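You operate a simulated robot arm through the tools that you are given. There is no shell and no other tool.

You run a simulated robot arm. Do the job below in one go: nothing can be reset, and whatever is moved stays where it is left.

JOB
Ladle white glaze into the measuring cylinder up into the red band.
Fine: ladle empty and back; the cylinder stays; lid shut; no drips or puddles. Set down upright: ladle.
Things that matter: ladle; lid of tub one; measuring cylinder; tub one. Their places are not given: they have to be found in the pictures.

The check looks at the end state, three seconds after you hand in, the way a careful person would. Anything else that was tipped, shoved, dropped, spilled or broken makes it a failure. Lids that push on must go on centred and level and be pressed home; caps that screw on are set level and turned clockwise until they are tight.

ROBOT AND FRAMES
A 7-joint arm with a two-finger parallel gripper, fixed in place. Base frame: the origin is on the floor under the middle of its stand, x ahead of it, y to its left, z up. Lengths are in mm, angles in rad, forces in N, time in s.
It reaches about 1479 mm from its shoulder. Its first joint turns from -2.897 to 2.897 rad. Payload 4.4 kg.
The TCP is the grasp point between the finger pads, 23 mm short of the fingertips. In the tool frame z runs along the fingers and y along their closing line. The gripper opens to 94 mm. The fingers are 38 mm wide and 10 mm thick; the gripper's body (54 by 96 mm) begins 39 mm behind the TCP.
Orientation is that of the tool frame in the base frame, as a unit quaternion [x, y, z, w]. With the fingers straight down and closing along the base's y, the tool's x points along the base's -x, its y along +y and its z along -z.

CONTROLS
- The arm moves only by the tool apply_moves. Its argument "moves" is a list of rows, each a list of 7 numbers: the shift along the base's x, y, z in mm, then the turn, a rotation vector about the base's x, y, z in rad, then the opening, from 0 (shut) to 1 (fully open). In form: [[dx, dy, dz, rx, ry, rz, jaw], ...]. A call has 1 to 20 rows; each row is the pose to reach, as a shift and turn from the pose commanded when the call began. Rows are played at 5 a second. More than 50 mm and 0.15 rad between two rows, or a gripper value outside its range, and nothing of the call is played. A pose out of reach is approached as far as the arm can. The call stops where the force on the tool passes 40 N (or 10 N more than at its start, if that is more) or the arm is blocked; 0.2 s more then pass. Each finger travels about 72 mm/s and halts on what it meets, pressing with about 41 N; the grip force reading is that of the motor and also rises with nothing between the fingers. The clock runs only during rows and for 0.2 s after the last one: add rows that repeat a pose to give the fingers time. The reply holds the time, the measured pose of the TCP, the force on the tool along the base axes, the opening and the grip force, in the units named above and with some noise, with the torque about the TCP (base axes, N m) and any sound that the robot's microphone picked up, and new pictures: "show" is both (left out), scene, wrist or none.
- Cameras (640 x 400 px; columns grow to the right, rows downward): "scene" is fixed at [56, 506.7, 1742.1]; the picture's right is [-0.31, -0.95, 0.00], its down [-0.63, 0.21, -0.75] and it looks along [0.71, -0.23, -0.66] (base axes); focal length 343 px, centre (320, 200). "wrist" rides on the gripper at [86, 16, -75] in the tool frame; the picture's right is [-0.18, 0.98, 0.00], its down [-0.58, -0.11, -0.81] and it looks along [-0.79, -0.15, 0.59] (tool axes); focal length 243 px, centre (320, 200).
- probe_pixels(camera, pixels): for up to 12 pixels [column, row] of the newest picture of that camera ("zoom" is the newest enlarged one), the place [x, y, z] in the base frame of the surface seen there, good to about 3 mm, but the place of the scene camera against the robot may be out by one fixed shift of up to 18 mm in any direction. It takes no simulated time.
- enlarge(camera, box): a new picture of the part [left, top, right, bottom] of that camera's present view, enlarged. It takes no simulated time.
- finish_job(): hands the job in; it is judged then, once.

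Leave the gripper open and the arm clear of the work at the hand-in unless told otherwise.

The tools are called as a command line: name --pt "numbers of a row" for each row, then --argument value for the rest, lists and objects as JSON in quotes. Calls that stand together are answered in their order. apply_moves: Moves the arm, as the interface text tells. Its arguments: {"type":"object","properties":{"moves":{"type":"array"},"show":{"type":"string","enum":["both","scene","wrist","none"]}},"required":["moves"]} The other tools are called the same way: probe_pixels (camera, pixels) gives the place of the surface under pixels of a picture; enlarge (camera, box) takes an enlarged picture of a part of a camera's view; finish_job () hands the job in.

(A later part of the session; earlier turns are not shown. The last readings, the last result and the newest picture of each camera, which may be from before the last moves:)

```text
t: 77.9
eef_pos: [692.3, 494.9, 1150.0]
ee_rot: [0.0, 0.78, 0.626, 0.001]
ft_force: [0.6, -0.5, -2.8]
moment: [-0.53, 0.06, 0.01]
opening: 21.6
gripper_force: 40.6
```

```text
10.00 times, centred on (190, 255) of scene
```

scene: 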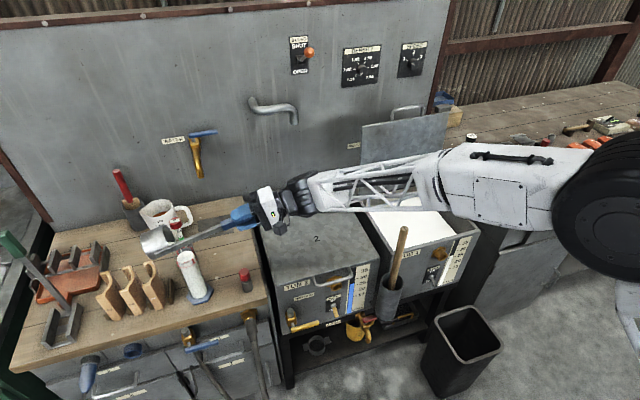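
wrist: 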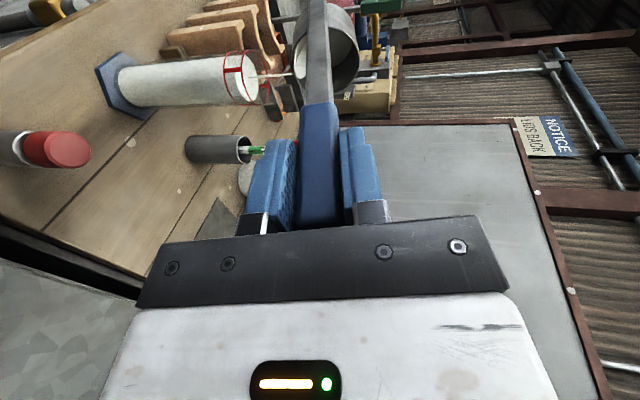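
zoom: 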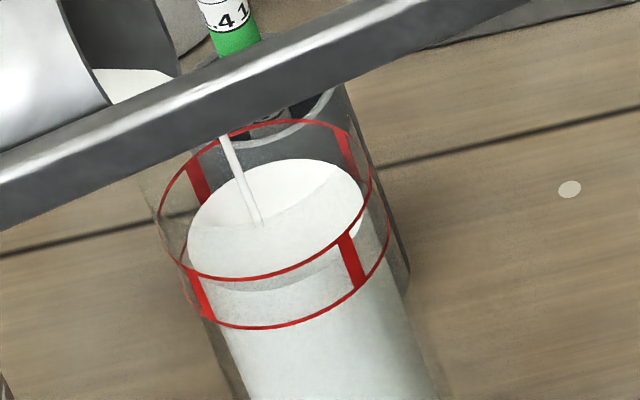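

probe_pixels --camera "wrist" --pixels '[[248, 75], [245, 90], [247, 62], [293, 73], [275, 75.5], [260, 77], [235, 69.5], [268, 86], [300, 60]]'

probe_pixels --camera "scene" --pixels '[[186, 259], [190, 256.5], [177.8, 264.5], [193, 261]]'

```text
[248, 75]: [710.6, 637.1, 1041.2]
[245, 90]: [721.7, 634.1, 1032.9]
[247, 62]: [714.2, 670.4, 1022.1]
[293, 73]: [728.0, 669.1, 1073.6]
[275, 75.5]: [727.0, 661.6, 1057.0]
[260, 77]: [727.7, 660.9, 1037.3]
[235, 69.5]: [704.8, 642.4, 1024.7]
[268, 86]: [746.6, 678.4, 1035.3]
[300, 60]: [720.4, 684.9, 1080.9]
```

```text
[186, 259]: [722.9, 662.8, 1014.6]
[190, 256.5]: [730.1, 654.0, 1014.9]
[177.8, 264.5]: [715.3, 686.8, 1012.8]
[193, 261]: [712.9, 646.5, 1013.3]
```

By the scene camera the level is now at the band centre (1014.7 against the marks' 1013), so I'll stop here and take the leftover back to the tub. I'll un-tilt with the lip kept over the cylinder, rising as the cup swings level, with a short pause for the last drops.

apply_moves --pt "0 8.3 18.1 -0.1 0 0 0.1" --pt "0 18.3 36.3 -0.2 0 0 0.1" --pt "0 30.0 54.3 -0.3 0 0 0.1" --pt "0 30.0 54.3 -0.3 0 0 0.1" --pt "0 30.0 54.3 -0.3 0 0 0.1" --pt "0 30.0 54.3 -0.3 0 0 0.1" --show "both"

enlarge --camera "wrist" --box '[200, 0, 360, 130]'

enlarge --camera "scene" --box '[165, 225, 225, 275]'

```text
t: 79.3
eef_pos: [691.7, 525.0, 1204.3]
ee_rot: [0.0, 0.866, 0.501, 0.0]
ft_force: [-0.1, 0.5, -3.2]
moment: [-0.48, 0.07, -0.01]
opening: 21.8
gripper_force: 41.0
```

scene: 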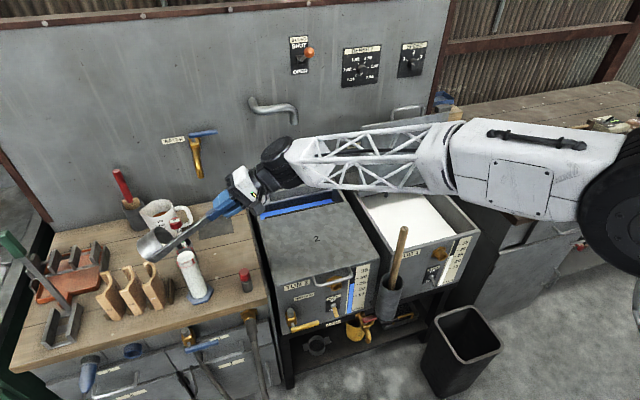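
wrist: 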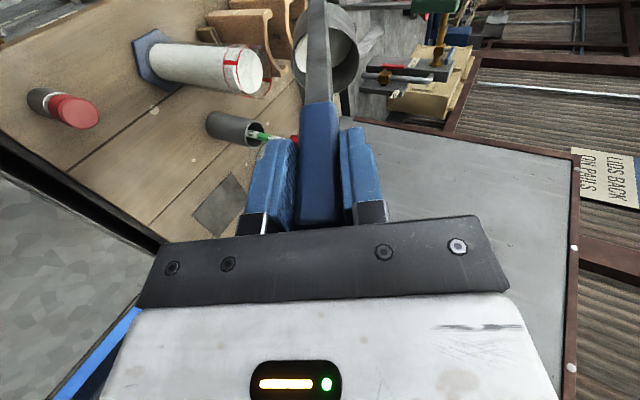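

```text
3.08 times, centred on (280, 65) of wrist
```

zoom: 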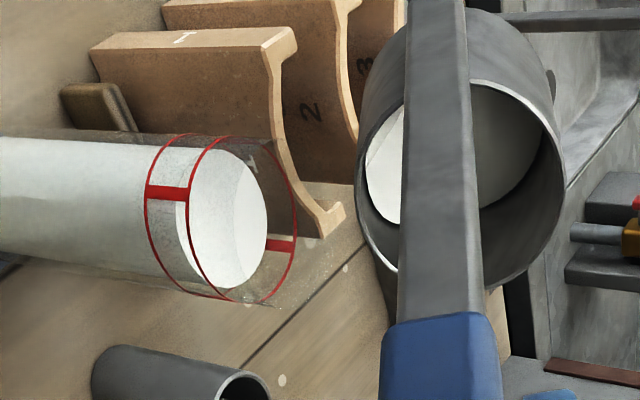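

```text
8.00 times, centred on (195, 250) of scene
```

zoom: 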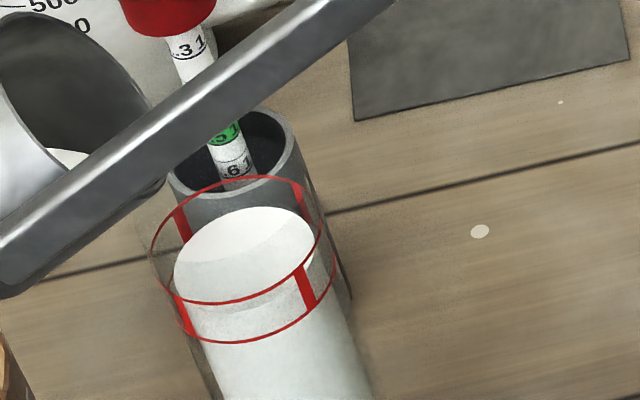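

The stream has stopped. I'll check the level and look closely for drops hanging at the lip.

probe_pixels --camera "wrist" --pixels '[[250, 65], [252, 80], [248, 90], [245, 70], [230, 62], [270, 79], [300, 60], [301, 90]]'

probe_pixels --camera "scene" --pixels '[[185, 256], [190, 254], [186, 260], [178, 264], [193.3, 260.5], [178, 252.5], [192.5, 249]]'

enlarge --camera "wrist" --box '[285, 20, 365, 100]'

enlarge --camera "scene" --box '[130, 220, 190, 270]'

```text
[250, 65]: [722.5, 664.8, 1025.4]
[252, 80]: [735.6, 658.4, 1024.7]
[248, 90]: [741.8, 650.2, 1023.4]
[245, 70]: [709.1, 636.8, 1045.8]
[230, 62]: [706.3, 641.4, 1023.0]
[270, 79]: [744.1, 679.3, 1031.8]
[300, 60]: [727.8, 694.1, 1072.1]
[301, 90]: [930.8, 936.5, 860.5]
```

```text
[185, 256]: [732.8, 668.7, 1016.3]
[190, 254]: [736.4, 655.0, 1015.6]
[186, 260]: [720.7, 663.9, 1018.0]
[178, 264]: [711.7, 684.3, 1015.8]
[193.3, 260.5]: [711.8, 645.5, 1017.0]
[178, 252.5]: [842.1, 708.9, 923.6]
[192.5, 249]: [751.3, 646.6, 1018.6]
```

```text
5.00 times, centred on (325, 60) of wrist
```

zoom: 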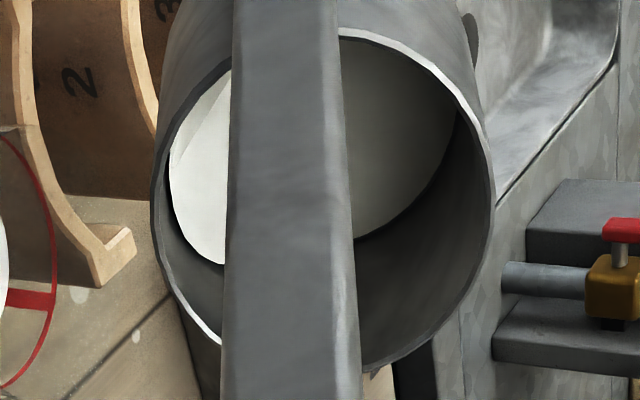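

```text
8.00 times, centred on (160, 245) of scene
```

zoom: 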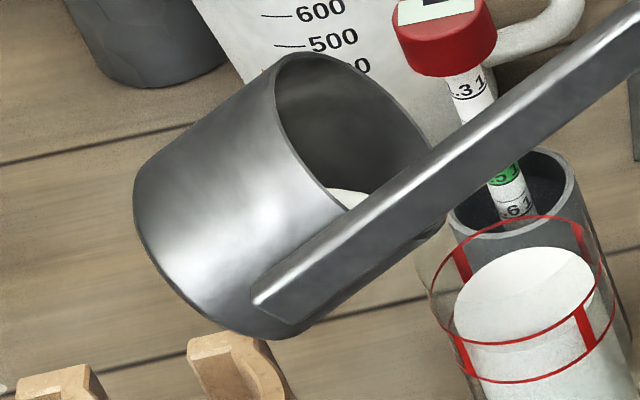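

The level sits at about 1024–1025, mid-band. No stream or hanging drop is visible. I'll bring the ladle fully level over the cylinder, rising as it goes.

apply_moves --pt "0 13.0 17.9 -0.1 0 0 0.1" --pt "0 27.5 35.4 -0.2 0 0 0.1" --pt "0 43.0 52.4 -0.3 0 0 0.1" --pt "0 59.6 67.7 -0.4 0 0 0.1" --pt "0 77.1 82.4 -0.5 0 0 0.1" --pt "0 95.2 96.3 -0.6 0 0 0.1" --pt "0 113.8 108.3 -0.7 0 0 0.1" --pt "0 132.7 118.4 -0.8 0 0 0.1" --pt "0 151.7 124.7 -0.9 0 0 0.1" --pt "0 170.7 128.1 -1.0 0 0 0.1" --pt "0 180.1 128.5 -1.05 0 0 0.1" --pt "0 180.1 128.5 -1.05 0 0 0.1" --show "both"

enlarge --camera "wrist" --box '[240, 0, 400, 130]'

enlarge --camera "scene" --box '[120, 190, 250, 310]'

```text
t: 81.9
eef_pos: [693.4, 701.3, 1330.7]
ee_rot: [0.0, 1.0, 0.0, 0.0]
ft_force: [0.4, -0.7, -3.1]
moment: [0.02, 0.09, -0.01]
opening: 21.7
gripper_force: 40.7
```

scene: 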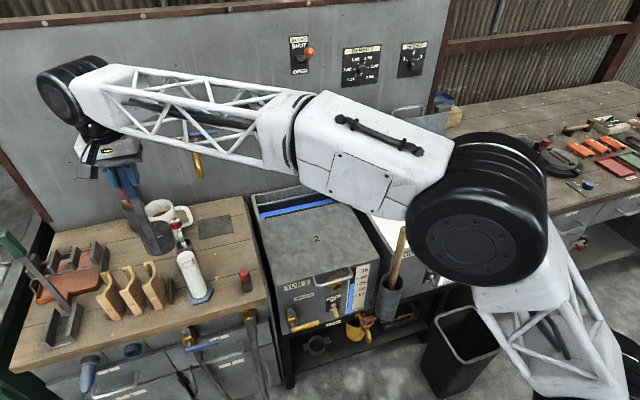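
wrist: 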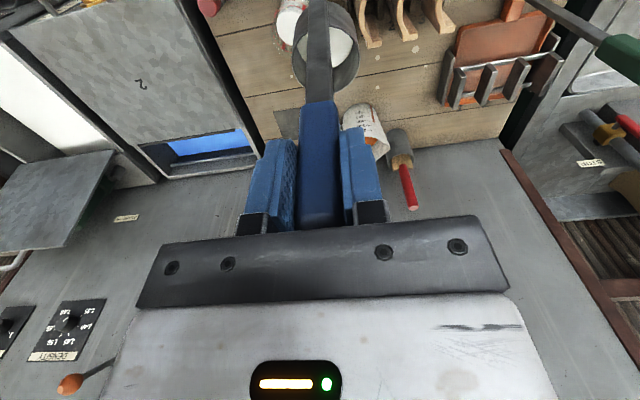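

```text
3.08 times, centred on (320, 65) of wrist
```

zoom: 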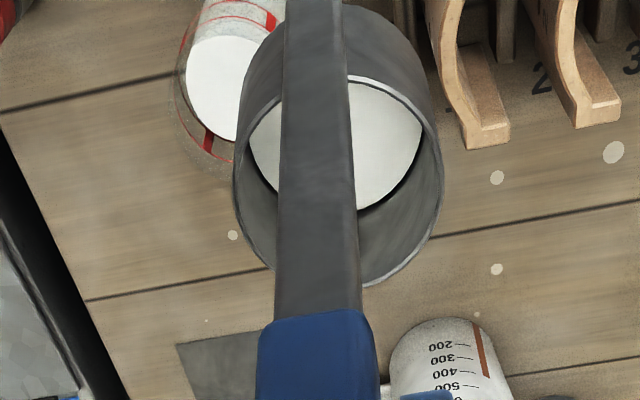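

```text
3.33 times, centred on (185, 250) of scene
```

zoom: 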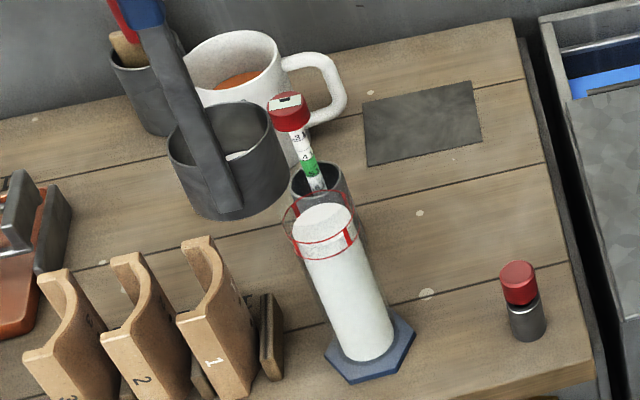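

The ladle is level with only a little glaze left. Its handle has turned a bit in the fingers, so I'll probe points along the handle and the cup rim to measure the lean.

probe_pixels --camera "wrist" --pixels '[[320, 92], [319, 75], [319, 60], [318, 45], [318, 30], [317, 15], [320, 110], [321, 130], [294, 60], [358, 62], [335, 92], [340, 60]]'

probe_pixels --camera "scene" --pixels '[[127, 190], [133, 205], [138, 220], [145, 238], [152, 250], [155, 257], [186, 259], [178.3, 263.5]]'

```text
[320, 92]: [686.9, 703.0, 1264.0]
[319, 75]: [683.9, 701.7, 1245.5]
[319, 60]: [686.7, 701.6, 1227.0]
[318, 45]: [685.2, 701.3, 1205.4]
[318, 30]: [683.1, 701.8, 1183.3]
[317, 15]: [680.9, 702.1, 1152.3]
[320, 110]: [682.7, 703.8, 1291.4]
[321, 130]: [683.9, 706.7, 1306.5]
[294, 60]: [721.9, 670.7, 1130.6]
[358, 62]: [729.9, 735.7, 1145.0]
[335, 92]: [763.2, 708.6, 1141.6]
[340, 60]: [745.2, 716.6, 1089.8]
```

```text
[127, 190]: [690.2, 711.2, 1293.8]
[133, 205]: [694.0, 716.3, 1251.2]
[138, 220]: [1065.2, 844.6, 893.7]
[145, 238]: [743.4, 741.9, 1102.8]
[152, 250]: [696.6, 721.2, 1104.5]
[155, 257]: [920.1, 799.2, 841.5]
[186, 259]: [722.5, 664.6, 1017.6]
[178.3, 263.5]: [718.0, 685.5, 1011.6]
```

The handle leans about 0.05 rad (bottom toward −x) and has slid out by roughly 9 mm; I'll correct the lean with the hand. First a pause over the cylinder for any last drop, then I'll carry the ladle back toward tub one.

apply_moves --pt "0 0 0 0 0 0 0.1" --pt "0 0 0 0 0 0 0.1" --pt "0 0 0 0 0 0 0.1" --pt "0 0 0 0 0 0 0.1" --pt "0 0 0 0 -0.02 0 0.1" --pt "1 -7 0 0 -0.05 0 0.1" --pt "3 -20 0 0 -0.05 0 0.1" --pt "5 -39 0 0 -0.05 0 0.1" --pt "8 -64 0 0 -0.05 0 0.1" --pt "12 -94 0 0 -0.05 0 0.1" --pt "16 -128 0 0 -0.05 0 0.1" --pt "20 -164 0 0 -0.05 0 0.1" --pt "25 -200 0 0 -0.05 0 0.1" --pt "29 -236 0 0 -0.05 0 0.1" --pt "34 -272 0 0 -0.05 0 0.1" --pt "38 -308 0 0 -0.05 0 0.1" --pt "42 -340 0 0 -0.05 0 0.1" --pt "46 -366 0 0 -0.05 0 0.1" --pt "48 -385 0 0 -0.05 0 0.1" --pt "50 -397 0 0 -0.05 0 0.1" --show "both"

enlarge --camera "scene" --box '[120, 190, 280, 310]'

```text
t: 86.1
eef_pos: [744.1, 306.6, 1331.9]
ee_rot: [0.0, 1.0, 0.001, 0.025]
ft_force: [-0.6, -0.2, -3.8]
moment: [0.0, 0.08, 0.01]
opening: 21.8
gripper_force: 41.2
```

scene: 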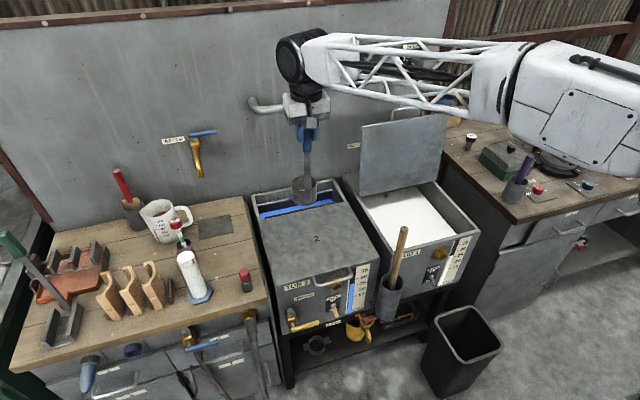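
wrist: 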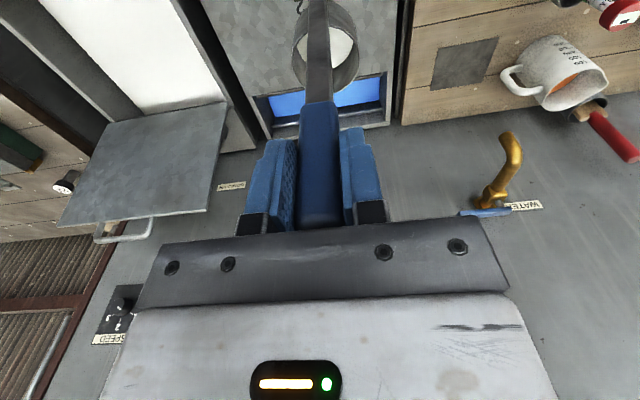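

```text
3.33 times, centred on (200, 250) of scene
```

zoom: 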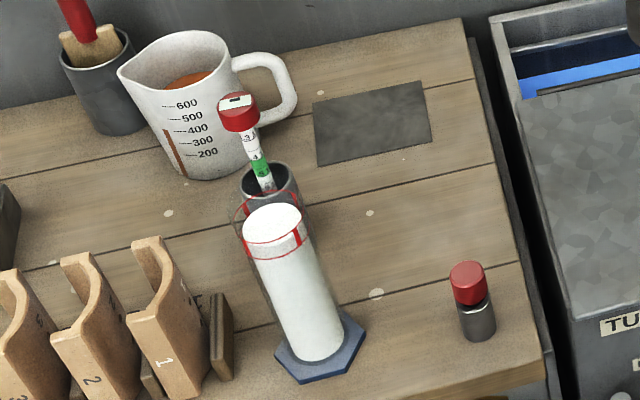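

The bench is clean and the level is inside the band. I'll carry on to over tub one, cup at about (841, −205).

apply_moves --pt "1 -8 -3 0 0 0 0.1" --pt "3 -24 -9 0 0 0 0.1" --pt "6 -48 -17 0 0 0 0.1" --pt "9 -80 -29 0 0 0 0.1" --pt "13 -116 -42 0 0 0 0.1" --pt "17 -154 -56 0 0 0 0.1" --pt "21 -192 -70 0 0 0 0.1" --pt "26 -230 -83 0 0 0 0.1" --pt "30 -268 -97 0 0 0 0.1" --pt "34 -306 -111 0 0 0 0.1" --pt "38 -344 -125 0 0 0 0.1" --pt "42 -380 -138 0 0 0 0.1" --pt "46 -414 -150 0 0 0 0.1" --pt "50 -446 -161 0 0 0 0.1" --pt "53 -474 -172 0 0 0 0.1" --pt "55 -495 -179 0 0 0 0.1" --pt "57 -507 -183 0 0 0 0.1" --pt "57 -511 -185 0 0 0 0.1" --pt "57 -511 -185 0 0 0 0.1" --show "both"

enlarge --camera "wrist" --box '[240, 0, 400, 130]'

```text
t: 90.1
eef_pos: [799.2, -204.7, 1148.0]
ee_rot: [0.0, 1.0, 0.0, 0.026]
ft_force: [0.5, 0.5, -2.2]
moment: [-0.01, 0.09, -0.01]
opening: 22.0
gripper_force: 41.1
```

scene: 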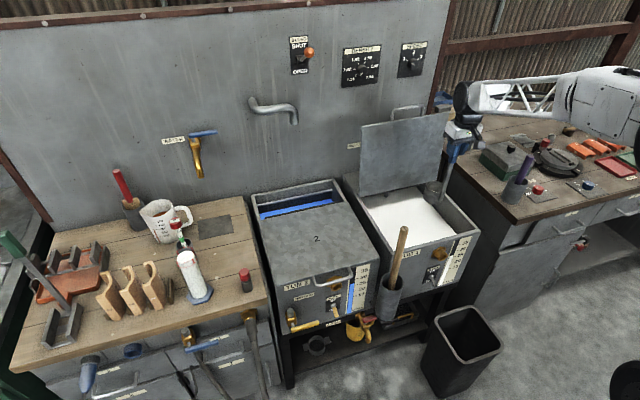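
wrist: 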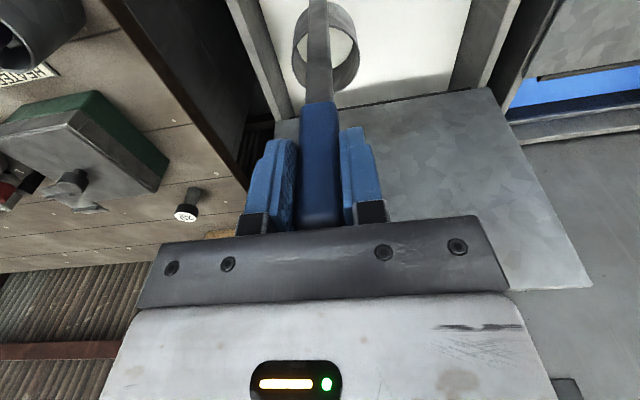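

```text
3.08 times, centred on (320, 65) of wrist
```

zoom: 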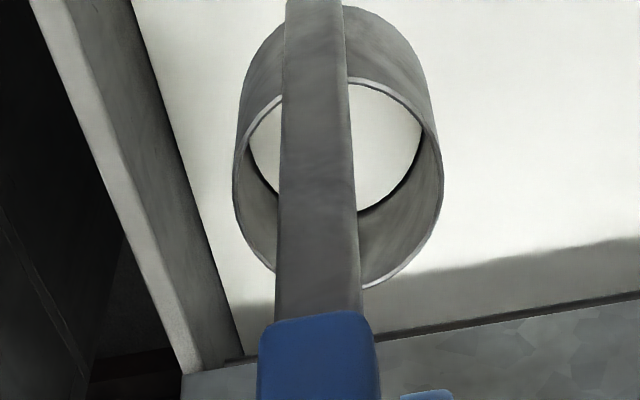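

I'll tilt the other way here (opening toward +y) so the hand stays over tub two, which is clear. First part to 0.9 rad, watching that the arm follows.

apply_moves --pt "0 18.6 2.4 -0.1 0 0 0.1" --pt "0 37.6 3.0 -0.2 0 0 0.1" --pt "0 56.6 1.8 -0.3 0 0 0.1" --pt "0 75.4 -1.3 -0.4 0 0 0.1" --pt "0 93.7 -4.3 -0.5 0 0 0.1" --pt "0 111.5 -9.1 -0.6 0 0 0.1" --pt "0 128.5 -15.6 -0.7 0 0 0.1" --pt "0 144.6 -23.8 -0.8 0 0 0.1" --pt "0 159.5 -33.5 -0.9 0 0 0.1" --pt "0 159.5 -33.5 -0.9 0 0 0.1" --show "both"

```text
t: 92.3
eef_pos: [799.6, -46.1, 1114.1]
ee_rot: [-0.01, 0.9, -0.435, 0.022]
ft_force: [0.0, 0.3, -2.7]
moment: [0.41, 0.11, 0.0]
opening: 22.0
gripper_force: 41.2
```

scene: 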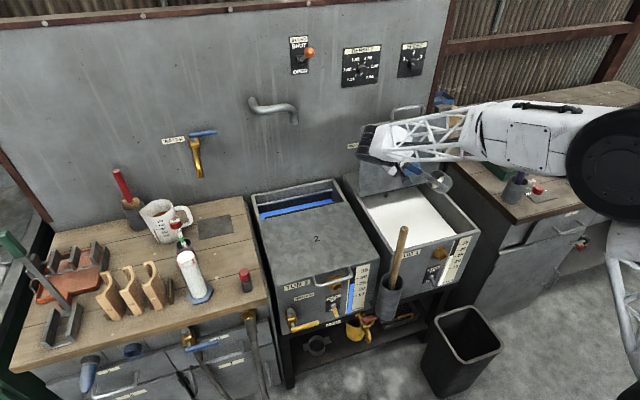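
wrist: 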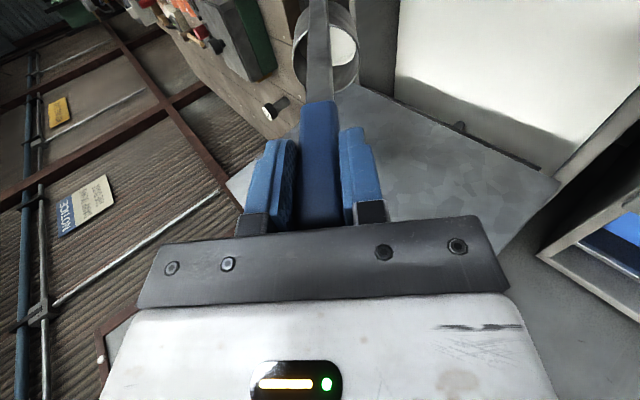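

The arm follows well and the lip stays over the tub. Continuing to 1.7 rad to empty the ladle, then holding.

apply_moves --pt "0 13.7 -11.2 -0.1 0 0 0.1" --pt "0 26.1 -23.7 -0.2 0 0 0.1" --pt "0 36.9 -37.3 -0.3 0 0 0.1" --pt "0 46.1 -52.0 -0.4 0 0 0.1" --pt "0 53.6 -67.4 -0.5 0 0 0.1" --pt "0 59.3 -83.6 -0.6 0 0 0.1" --pt "0 63.2 -99.2 -0.7 0 0 0.1" --pt "0 65.2 -116.1 -0.8 0 0 0.1" --pt "0 65.2 -116.1 -0.8 0 0 0.1" --pt "0 65.2 -116.1 -0.8 0 0 0.1" --show "both"

enlarge --camera "wrist" --box '[240, 0, 420, 130]'

enlarge --camera "scene" --box '[340, 140, 480, 260]'

```text
t: 94.5
eef_pos: [799.4, 20.5, 997.6]
ee_rot: [0.018, -0.661, 0.75, -0.017]
ft_force: [0.8, 0.0, -3.3]
moment: [0.49, 0.09, -0.01]
opening: 21.7
gripper_force: 41.0
```

scene: 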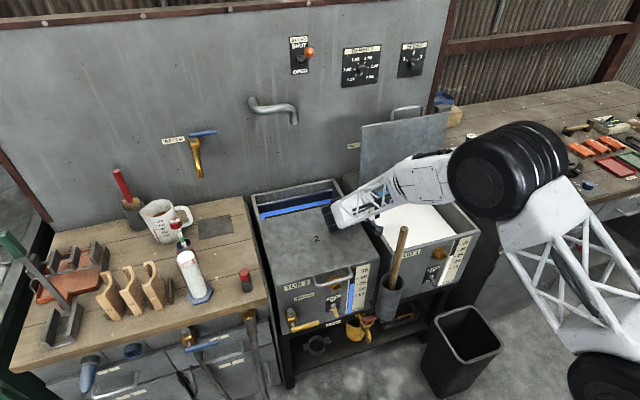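
wrist: 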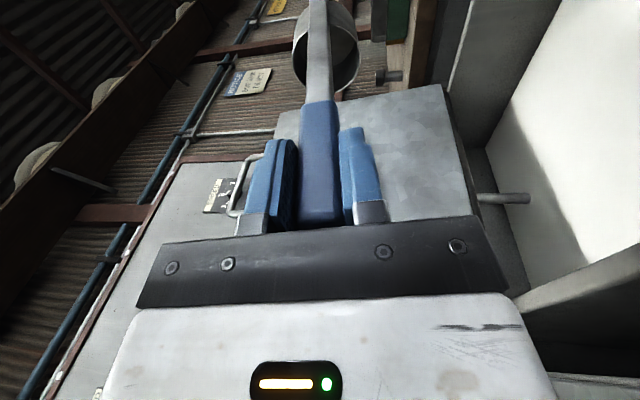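

```text
3.08 times, centred on (330, 65) of wrist
```

zoom: 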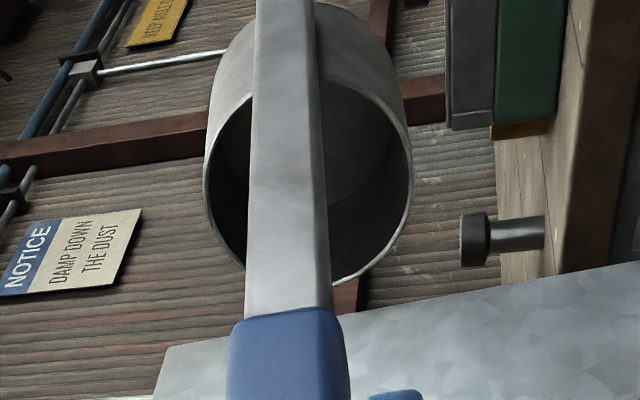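

```text
3.33 times, centred on (410, 200) of scene
```

zoom: 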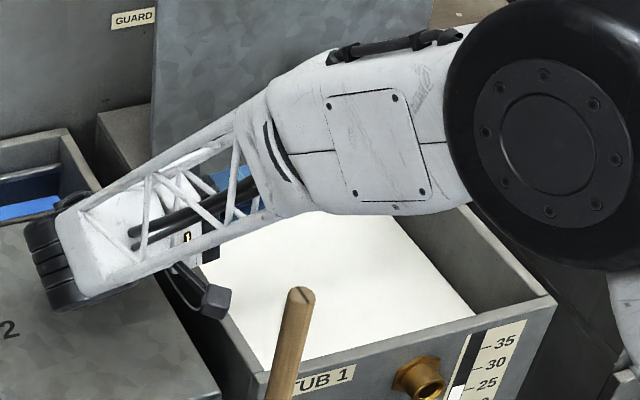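

The ladle's inside is dark and empty. I'll hold two more seconds for any drops to fall into the tub, then swing it back level along the same path.

apply_moves --pt "0 0 0 0 0 0 0.1" --pt "0 0 0 0 0 0 0.1" --pt "0 0 0 0 0 0 0.1" --pt "0 0 0 0 0 0 0.1" --pt "0 0 0 0 0 0 0.1" --pt "0 0 0 0 0 0 0.1" --pt "0 0 0 0 0 0 0.1" --pt "0 0 0 0 0 0 0.1" --pt "0 0 0 0 0 0 0.1" --pt "0 0 0 0 0 0 0.1" --pt "0 -2.0 16.9 0.1 0 0 0.1" --pt "0 -5.9 32.5 0.2 0 0 0.1" --pt "0 -11.6 48.7 0.3 0 0 0.1" --pt "0 -19.1 64.1 0.4 0 0 0.1" --pt "0 -28.3 78.8 0.5 0 0 0.1" --pt "0 -39.1 92.4 0.6 0 0 0.1" --pt "0 -51.5 104.9 0.7 0 0 0.1" --pt "0 -65.2 116.1 0.8 0 0 0.1" --show "both"

```text
t: 98.3
eef_pos: [799.8, -45.0, 1114.2]
ee_rot: [-0.011, 0.901, -0.433, 0.023]
ft_force: [0.0, -0.2, -2.6]
moment: [0.38, 0.11, -0.01]
opening: 21.8
gripper_force: 41.2
```

scene: 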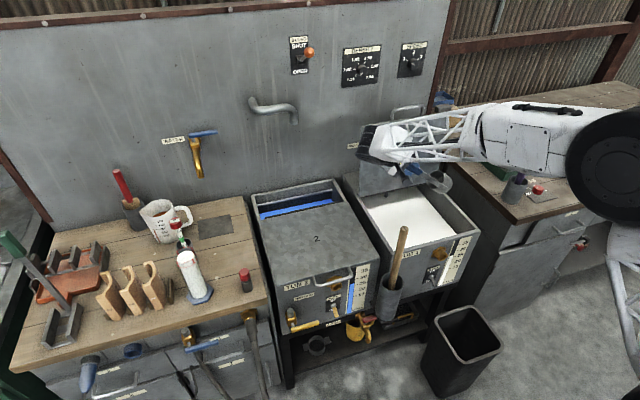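
wrist: 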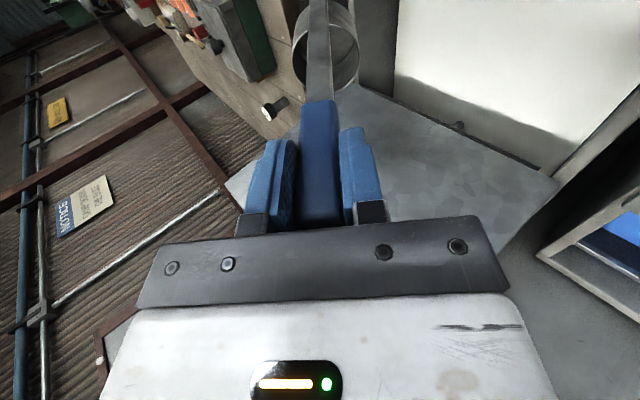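

Empty ladle confirmed. Now I'll bring it the rest of the way to level over the tub.

apply_moves --pt "0 -14.9 9.7 0.1 0 0 0.1" --pt "0 -31.0 17.9 0.2 0 0 0.1" --pt "0 -48.0 24.4 0.3 0 0 0.1" --pt "0 -65.8 29.2 0.4 0 0 0.1" --pt "0 -84.1 32.2 0.5 0 0 0.1" --pt "0 -102.9 35.3 0.6 0 0 0.1" --pt "0 -121.9 36.5 0.7 0 0 0.1" --pt "0 -140.9 35.9 0.8 0 0 0.1" --pt "0 -159.5 33.5 0.9 0 0 0.1" --pt "0 -159.5 33.5 0.9 0 0 0.1" --pt "0 -159.5 33.5 0.9 0 0 0.1" --show "both"

enlarge --camera "wrist" --box '[240, 0, 400, 130]'

enlarge --camera "scene" --box '[380, 130, 480, 240]'

```text
t: 100.7
eef_pos: [800.8, -203.8, 1147.4]
ee_rot: [0.0, 1.0, 0.001, 0.026]
ft_force: [1.1, 0.7, -2.6]
moment: [0.0, 0.08, -0.01]
opening: 22.1
gripper_force: 40.8
```

scene: 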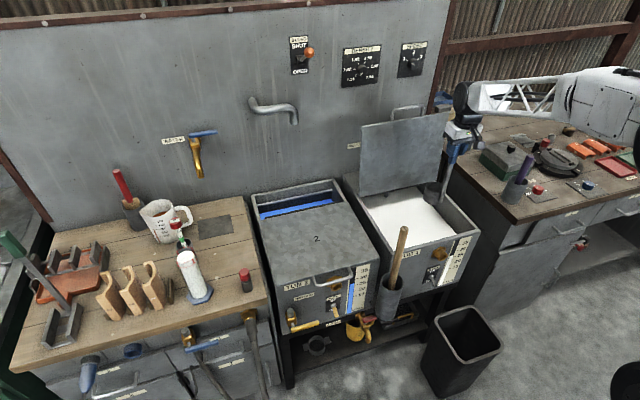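
wrist: 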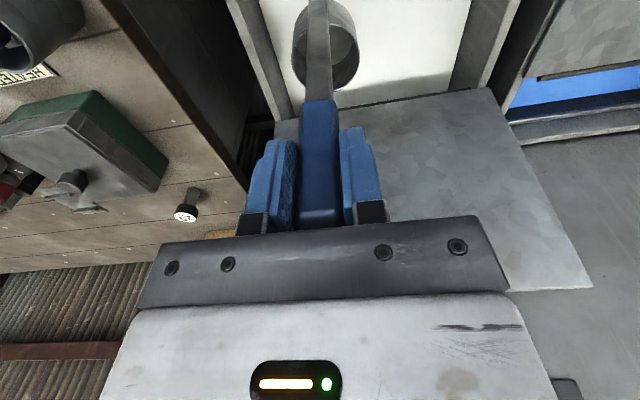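

```text
3.08 times, centred on (320, 65) of wrist
```

zoom: 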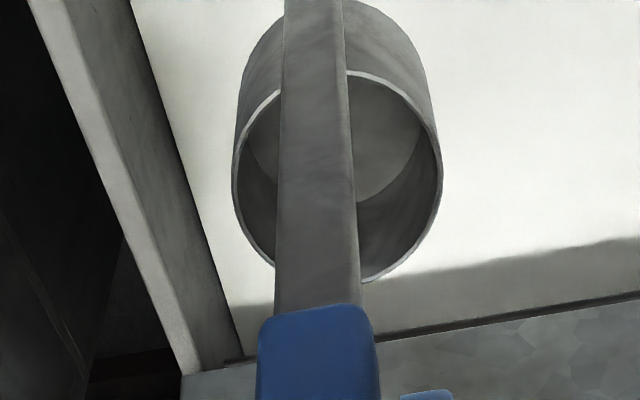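

```text
3.64 times, centred on (430, 185) of scene
```

zoom: 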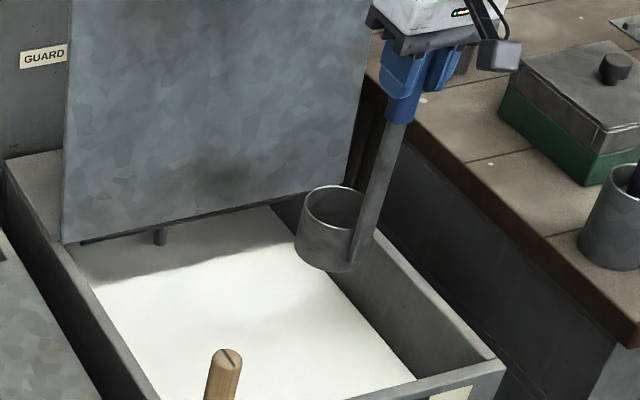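

The ladle is empty and clean. I'll measure its present tilt and cup position relative to the hand for setting it down.

probe_pixels --camera "wrist" --pixels '[[320, 92], [319, 80], [319, 70], [319, 55], [318, 40], [318, 25], [317, 10], [317, 3], [320, 110], [335, 88], [294, 55], [358, 55]]'

probe_pixels --camera "scene" --pixels '[[452, 155], [449, 165], [446, 172], [443, 180], [440, 189], [429, 182], [434, 177], [424, 197]]'

```text
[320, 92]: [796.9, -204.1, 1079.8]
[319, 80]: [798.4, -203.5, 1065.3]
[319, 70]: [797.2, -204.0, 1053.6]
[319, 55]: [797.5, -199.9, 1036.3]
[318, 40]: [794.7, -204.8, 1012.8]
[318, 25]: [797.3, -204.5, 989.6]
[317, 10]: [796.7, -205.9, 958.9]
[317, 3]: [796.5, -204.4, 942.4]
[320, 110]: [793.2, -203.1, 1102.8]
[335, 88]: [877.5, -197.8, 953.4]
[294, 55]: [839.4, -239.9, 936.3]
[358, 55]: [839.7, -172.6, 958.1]
```

```text
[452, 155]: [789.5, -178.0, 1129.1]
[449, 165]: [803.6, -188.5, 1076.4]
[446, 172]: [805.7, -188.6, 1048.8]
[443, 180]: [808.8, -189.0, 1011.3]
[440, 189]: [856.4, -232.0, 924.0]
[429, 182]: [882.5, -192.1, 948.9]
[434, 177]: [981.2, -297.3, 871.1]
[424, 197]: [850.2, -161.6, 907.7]
```

The handle is now vertical to within 0.01 rad; the cup bottom should be about 245 mm below the TCP. I'll carry the empty ladle back over its original place on the bench.

apply_moves --pt "0 8 12 0 0 0 0.1" --pt "-1 32 25 0 0 0 0.1" --pt "-2 70 30 0 0 0 0.1" --pt "-4 112 30 0 0 0 0.1" --pt "-5 154 30 0 0 0 0.1" --pt "-7 197 30 0 0 0 0.1" --pt "-8 240 30 0 0 0 0.1" --pt "-10 283 30 0 0 0 0.1" --pt "-11 326 30 0 0 0 0.1" --pt "-13 369 30 0 0 0 0.1" --pt "-14 412 30 0 0 0 0.1" --pt "-16 455 30 0 0 0 0.1" --pt "-18 498 30 0 0 0 0.1" --pt "-20 541 30 0 0 0 0.1" --pt "-22 583 30 0 0 0 0.1" --pt "-23 625 30 0 0 0 0.1" --pt "-24 665 30 0 0 0 0.1" --pt "-25 700 30 0 0 0 0.1" --pt "-26.2 725 30 0 0 0 0.1" --pt "-26.2 739.3 30 0 0 0 0.1" --show "both"

enlarge --camera "wrist" --box '[240, 0, 400, 130]'

```text
t: 104.9
eef_pos: [772.1, 535.4, 1176.2]
ee_rot: [0.0, 1.0, 0.001, 0.024]
ft_force: [0.6, -0.9, -2.4]
moment: [0.02, 0.07, -0.01]
opening: 21.5
gripper_force: 40.7
```

scene: 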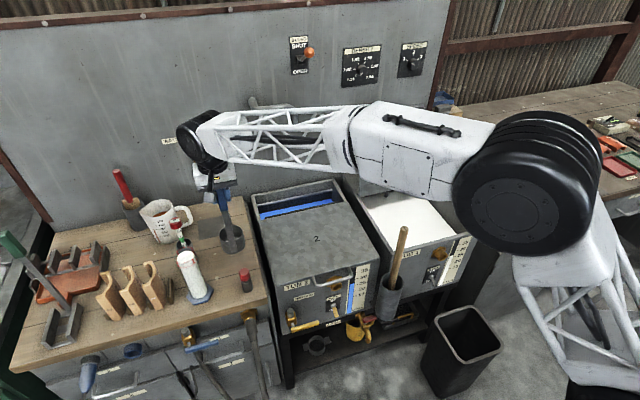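
wrist: 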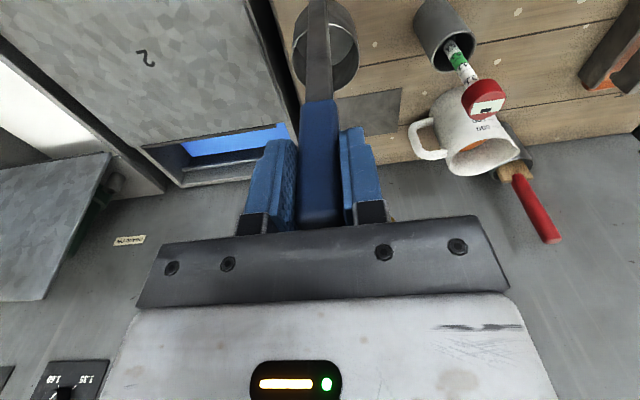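

```text
3.08 times, centred on (320, 65) of wrist
```

zoom: 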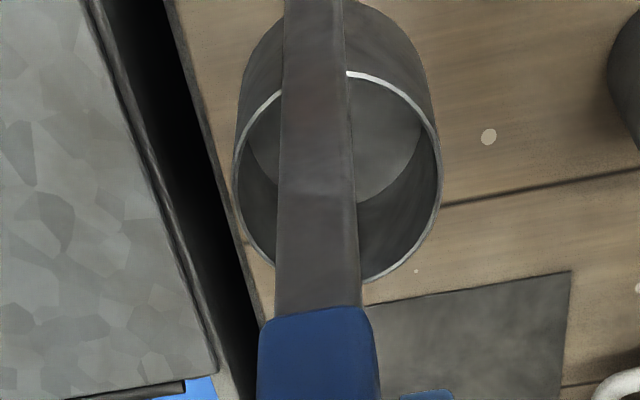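

The ladle is above its original spot. I'll lower it most of the way, leaving about 8 mm.

apply_moves --pt "0 0 -20 0 0 0 0.1" --pt "0 0 -40 0 0 0 0.1" --pt "0 0 -55 0 0 0 0.1" --pt "0 0 -64 0 0 0 0.1" --pt "0 0 -68 0 0 0 0.1" --pt "0 0 -70 0 0 0 0.1" --pt "0 0 -70 0 0 0 0.1" --show "both"

enlarge --camera "scene" --box '[200, 190, 270, 280]'

```text
t: 106.5
eef_pos: [772.2, 534.8, 1108.0]
ee_rot: [0.0, 1.0, 0.001, 0.025]
ft_force: [-0.4, -0.2, -2.5]
moment: [-0.02, 0.07, -0.01]
opening: 21.9
gripper_force: 40.5
```

scene: 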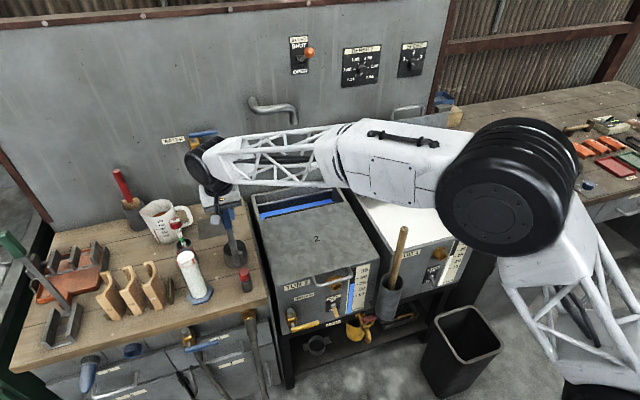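
wrist: 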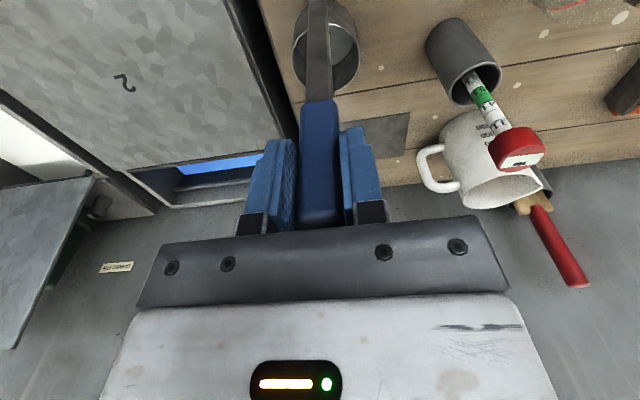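

```text
4.44 times, centred on (235, 235) of scene
```

zoom: 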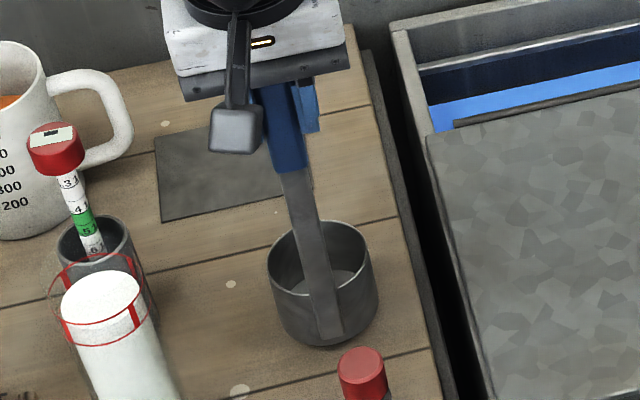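

Hanging free still (−2.5 N). I'll lower in 2 mm steps and watch the force.

apply_moves --pt "0 0 -2 0 0 0 0.1" --pt "0 0 -4 0 0 0 0.1" --pt "0 0 -5 0 0 0 0.1" --pt "0 0 -5 0 0 0 0.1" --show "wrist"

```text
t: 107.5
eef_pos: [773.5, 535.2, 1101.3]
ee_rot: [0.0, 1.0, 0.001, 0.025]
ft_force: [-0.2, 0.7, -2.9]
moment: [0.05, 0.08, 0.01]
opening: 21.7
gripper_force: 41.4
```

wrist: 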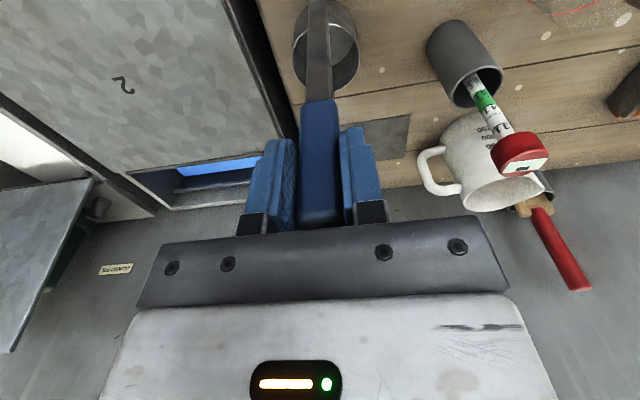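

apply_moves --pt "0 0 -1 0 0 0 0.1" --pt "0 0 -2 0 0 0 0.1" --pt "0 0 -3 0 0 0 0.1" --pt "0 0 -3 0 0 0 0.1" --show "none"

```text
t: 108.5
eef_pos: [773.0, 534.7, 1099.4]
ee_rot: [0.0, 1.0, 0.0, 0.025]
ft_force: [0.7, -0.6, -1.6]
moment: [-0.03, 0.1, 0.0]
opening: 21.9
gripper_force: 40.9
```

The force eased a little to −1.6 N, perhaps first touch. I'll go on in 1 mm steps.

apply_moves --pt "0 0 -1 0 0 0 0.1" --pt "0 0 -1 0 0 0 0.1" --pt "0 0 -1 0 0 0 0.1" --show "none"

```text
t: 109.3
eef_pos: [773.4, 535.2, 1098.8]
ee_rot: [0.0, 1.0, 0.001, 0.025]
ft_force: [0.3, -0.3, -2.3]
moment: [0.01, 0.06, 0.01]
opening: 21.9
gripper_force: 41.4
```

apply_moves --pt "0 0 -1 0 0 0 0.1" --pt "0 0 -2 0 0 0 0.1" --pt "0 0 -2 0 0 0 0.1" --show "none"

```text
t: 110.1
eef_pos: [772.6, 534.3, 1097.1]
ee_rot: [0.0, 1.0, 0.001, 0.026]
ft_force: [0.6, -0.9, 2.7]
moment: [-0.25, -0.24, -0.07]
opening: 21.7
gripper_force: 40.9
```

Contact: the force went to +2.7 N, so the ladle is standing on the bench. I'll open the fingers gently and check that it stands by itself.

apply_moves --pt "0 0 0.5 0 0 0 0.1" --pt "0 0 0.5 0 0 0 0.24" --pt "0 0 0.5 0 0 0 0.27" --pt "0 0 0.5 0 0 0 0.32" --pt "0 0 0.5 0 0 0 0.4" --pt "0 0 0.5 0 0 0 0.5" --pt "0 0 0.5 0 0 0 0.5" --show "both"

enlarge --camera "wrist" --box '[240, 0, 400, 240]'

enlarge --camera "scene" --box '[200, 190, 270, 280]'

```text
t: 111.7
eef_pos: [772.6, 534.2, 1097.3]
ee_rot: [0.0, 1.0, 0.0, 0.025]
ft_force: [-0.5, -0.3, 0.9]
moment: [0.03, 0.04, 0.0]
opening: 47.0
gripper_force: 0.1
```

scene: 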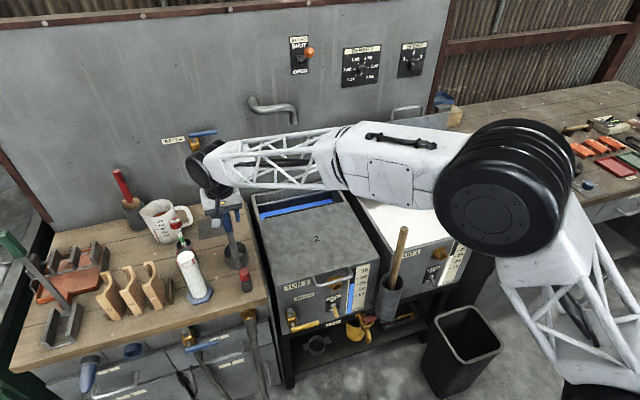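
wrist: 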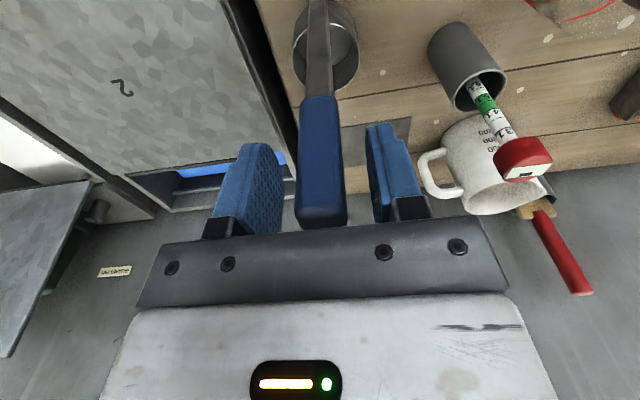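

```text
1.67 times, centred on (320, 120) of wrist
```

zoom: 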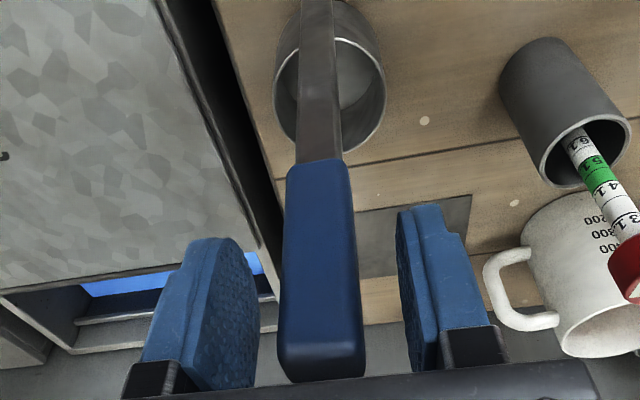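

```text
4.44 times, centred on (235, 235) of scene
```

zoom: 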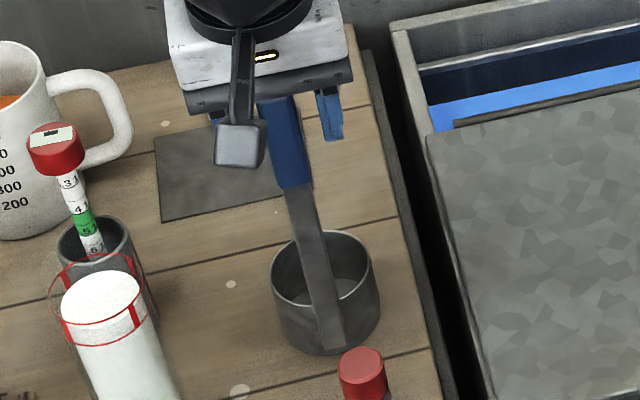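

The ladle stands on its own. I'll open further and lift straight up off it.

apply_moves --pt "0 0 0 0 0 0 0.7" --pt "0 0 10 0 0 0 0.8" --pt "0 0 30 0 0 0 0.8" --pt "0 0 60 0 0 0 0.8" --pt "0 0 95 0 0 0 0.8" --pt "-20 0 130 0 0.02 0 0.8" --pt "-60 0 150 0 0.05 0 0.8" --show "both"

enlarge --camera "wrist" --box '[250, 40, 450, 220]'

enlarge --camera "scene" --box '[160, 190, 270, 310]'

```text
t: 113.3
eef_pos: [710.1, 535.5, 1247.5]
ee_rot: [0.0, 1.0, 0.0, -0.001]
ft_force: [-0.6, 0.9, -0.3]
moment: [-0.02, 0.01, -0.01]
opening: 75.0
gripper_force: 0.1
```

scene: 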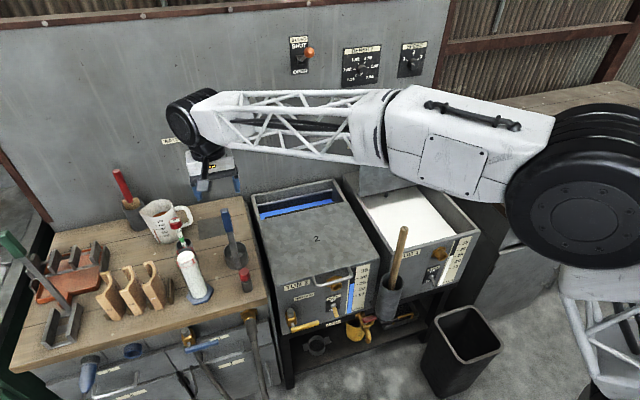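
wrist: 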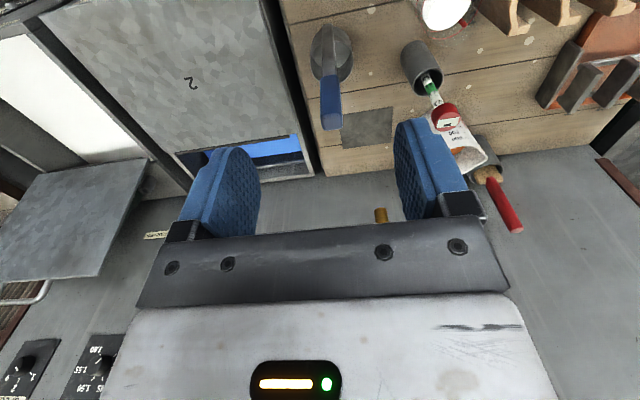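

```text
2.22 times, centred on (350, 130) of wrist
```

zoom: 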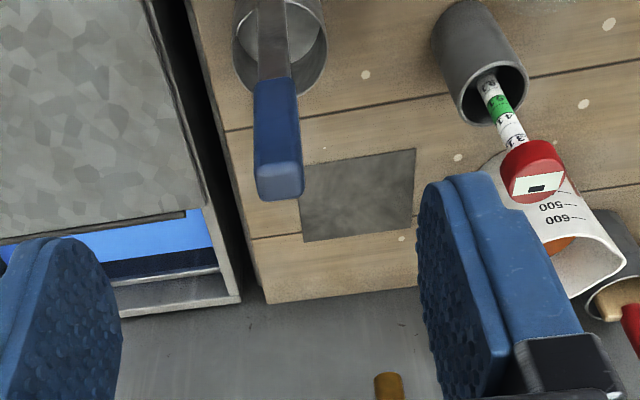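

```text
3.33 times, centred on (215, 250) of scene
```

zoom: 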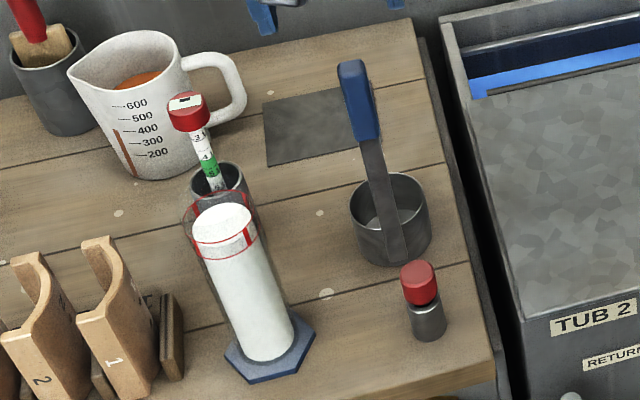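

The ladle stands upright. I'll compare its position to the original probes and check the cylinder level again.

probe_pixels --camera "scene" --pixels '[[226, 215], [224.5, 211], [237.5, 267.5], [233, 240], [247, 251.5], [224.2, 251.5], [222, 210], [228, 212], [186, 257], [190, 255], [178, 264], [193.3, 260.5]]'

enlarge --camera "scene" --box '[165, 235, 215, 275]'

probe_pixels --camera "wrist" --pixels '[[331, 95], [331, 80], [331, 70], [330, 60], [328, 45], [331, 120], [440, 12]]'

```text
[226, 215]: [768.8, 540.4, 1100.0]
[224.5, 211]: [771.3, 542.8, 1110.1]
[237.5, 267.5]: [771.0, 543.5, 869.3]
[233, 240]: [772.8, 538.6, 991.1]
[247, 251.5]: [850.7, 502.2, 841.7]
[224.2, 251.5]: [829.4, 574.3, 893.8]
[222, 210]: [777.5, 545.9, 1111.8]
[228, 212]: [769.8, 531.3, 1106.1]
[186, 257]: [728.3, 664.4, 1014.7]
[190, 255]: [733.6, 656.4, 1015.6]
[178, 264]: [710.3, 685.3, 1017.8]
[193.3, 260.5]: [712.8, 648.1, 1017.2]
```

```text
10.00 times, centred on (190, 255) of scene
```

zoom: 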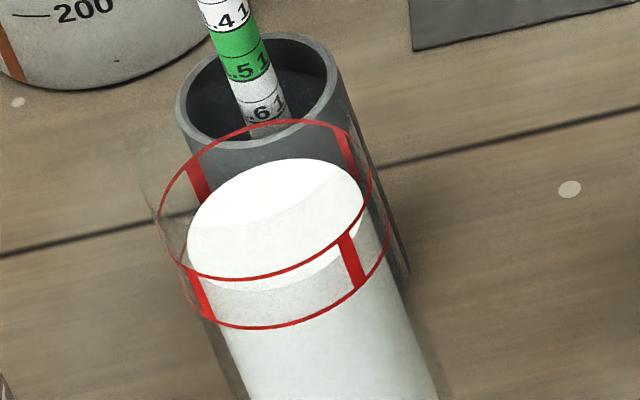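

```text
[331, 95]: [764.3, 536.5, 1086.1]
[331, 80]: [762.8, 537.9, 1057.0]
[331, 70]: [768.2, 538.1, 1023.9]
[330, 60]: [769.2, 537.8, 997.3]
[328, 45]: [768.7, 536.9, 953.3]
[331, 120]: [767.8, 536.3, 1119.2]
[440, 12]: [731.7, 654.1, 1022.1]
```

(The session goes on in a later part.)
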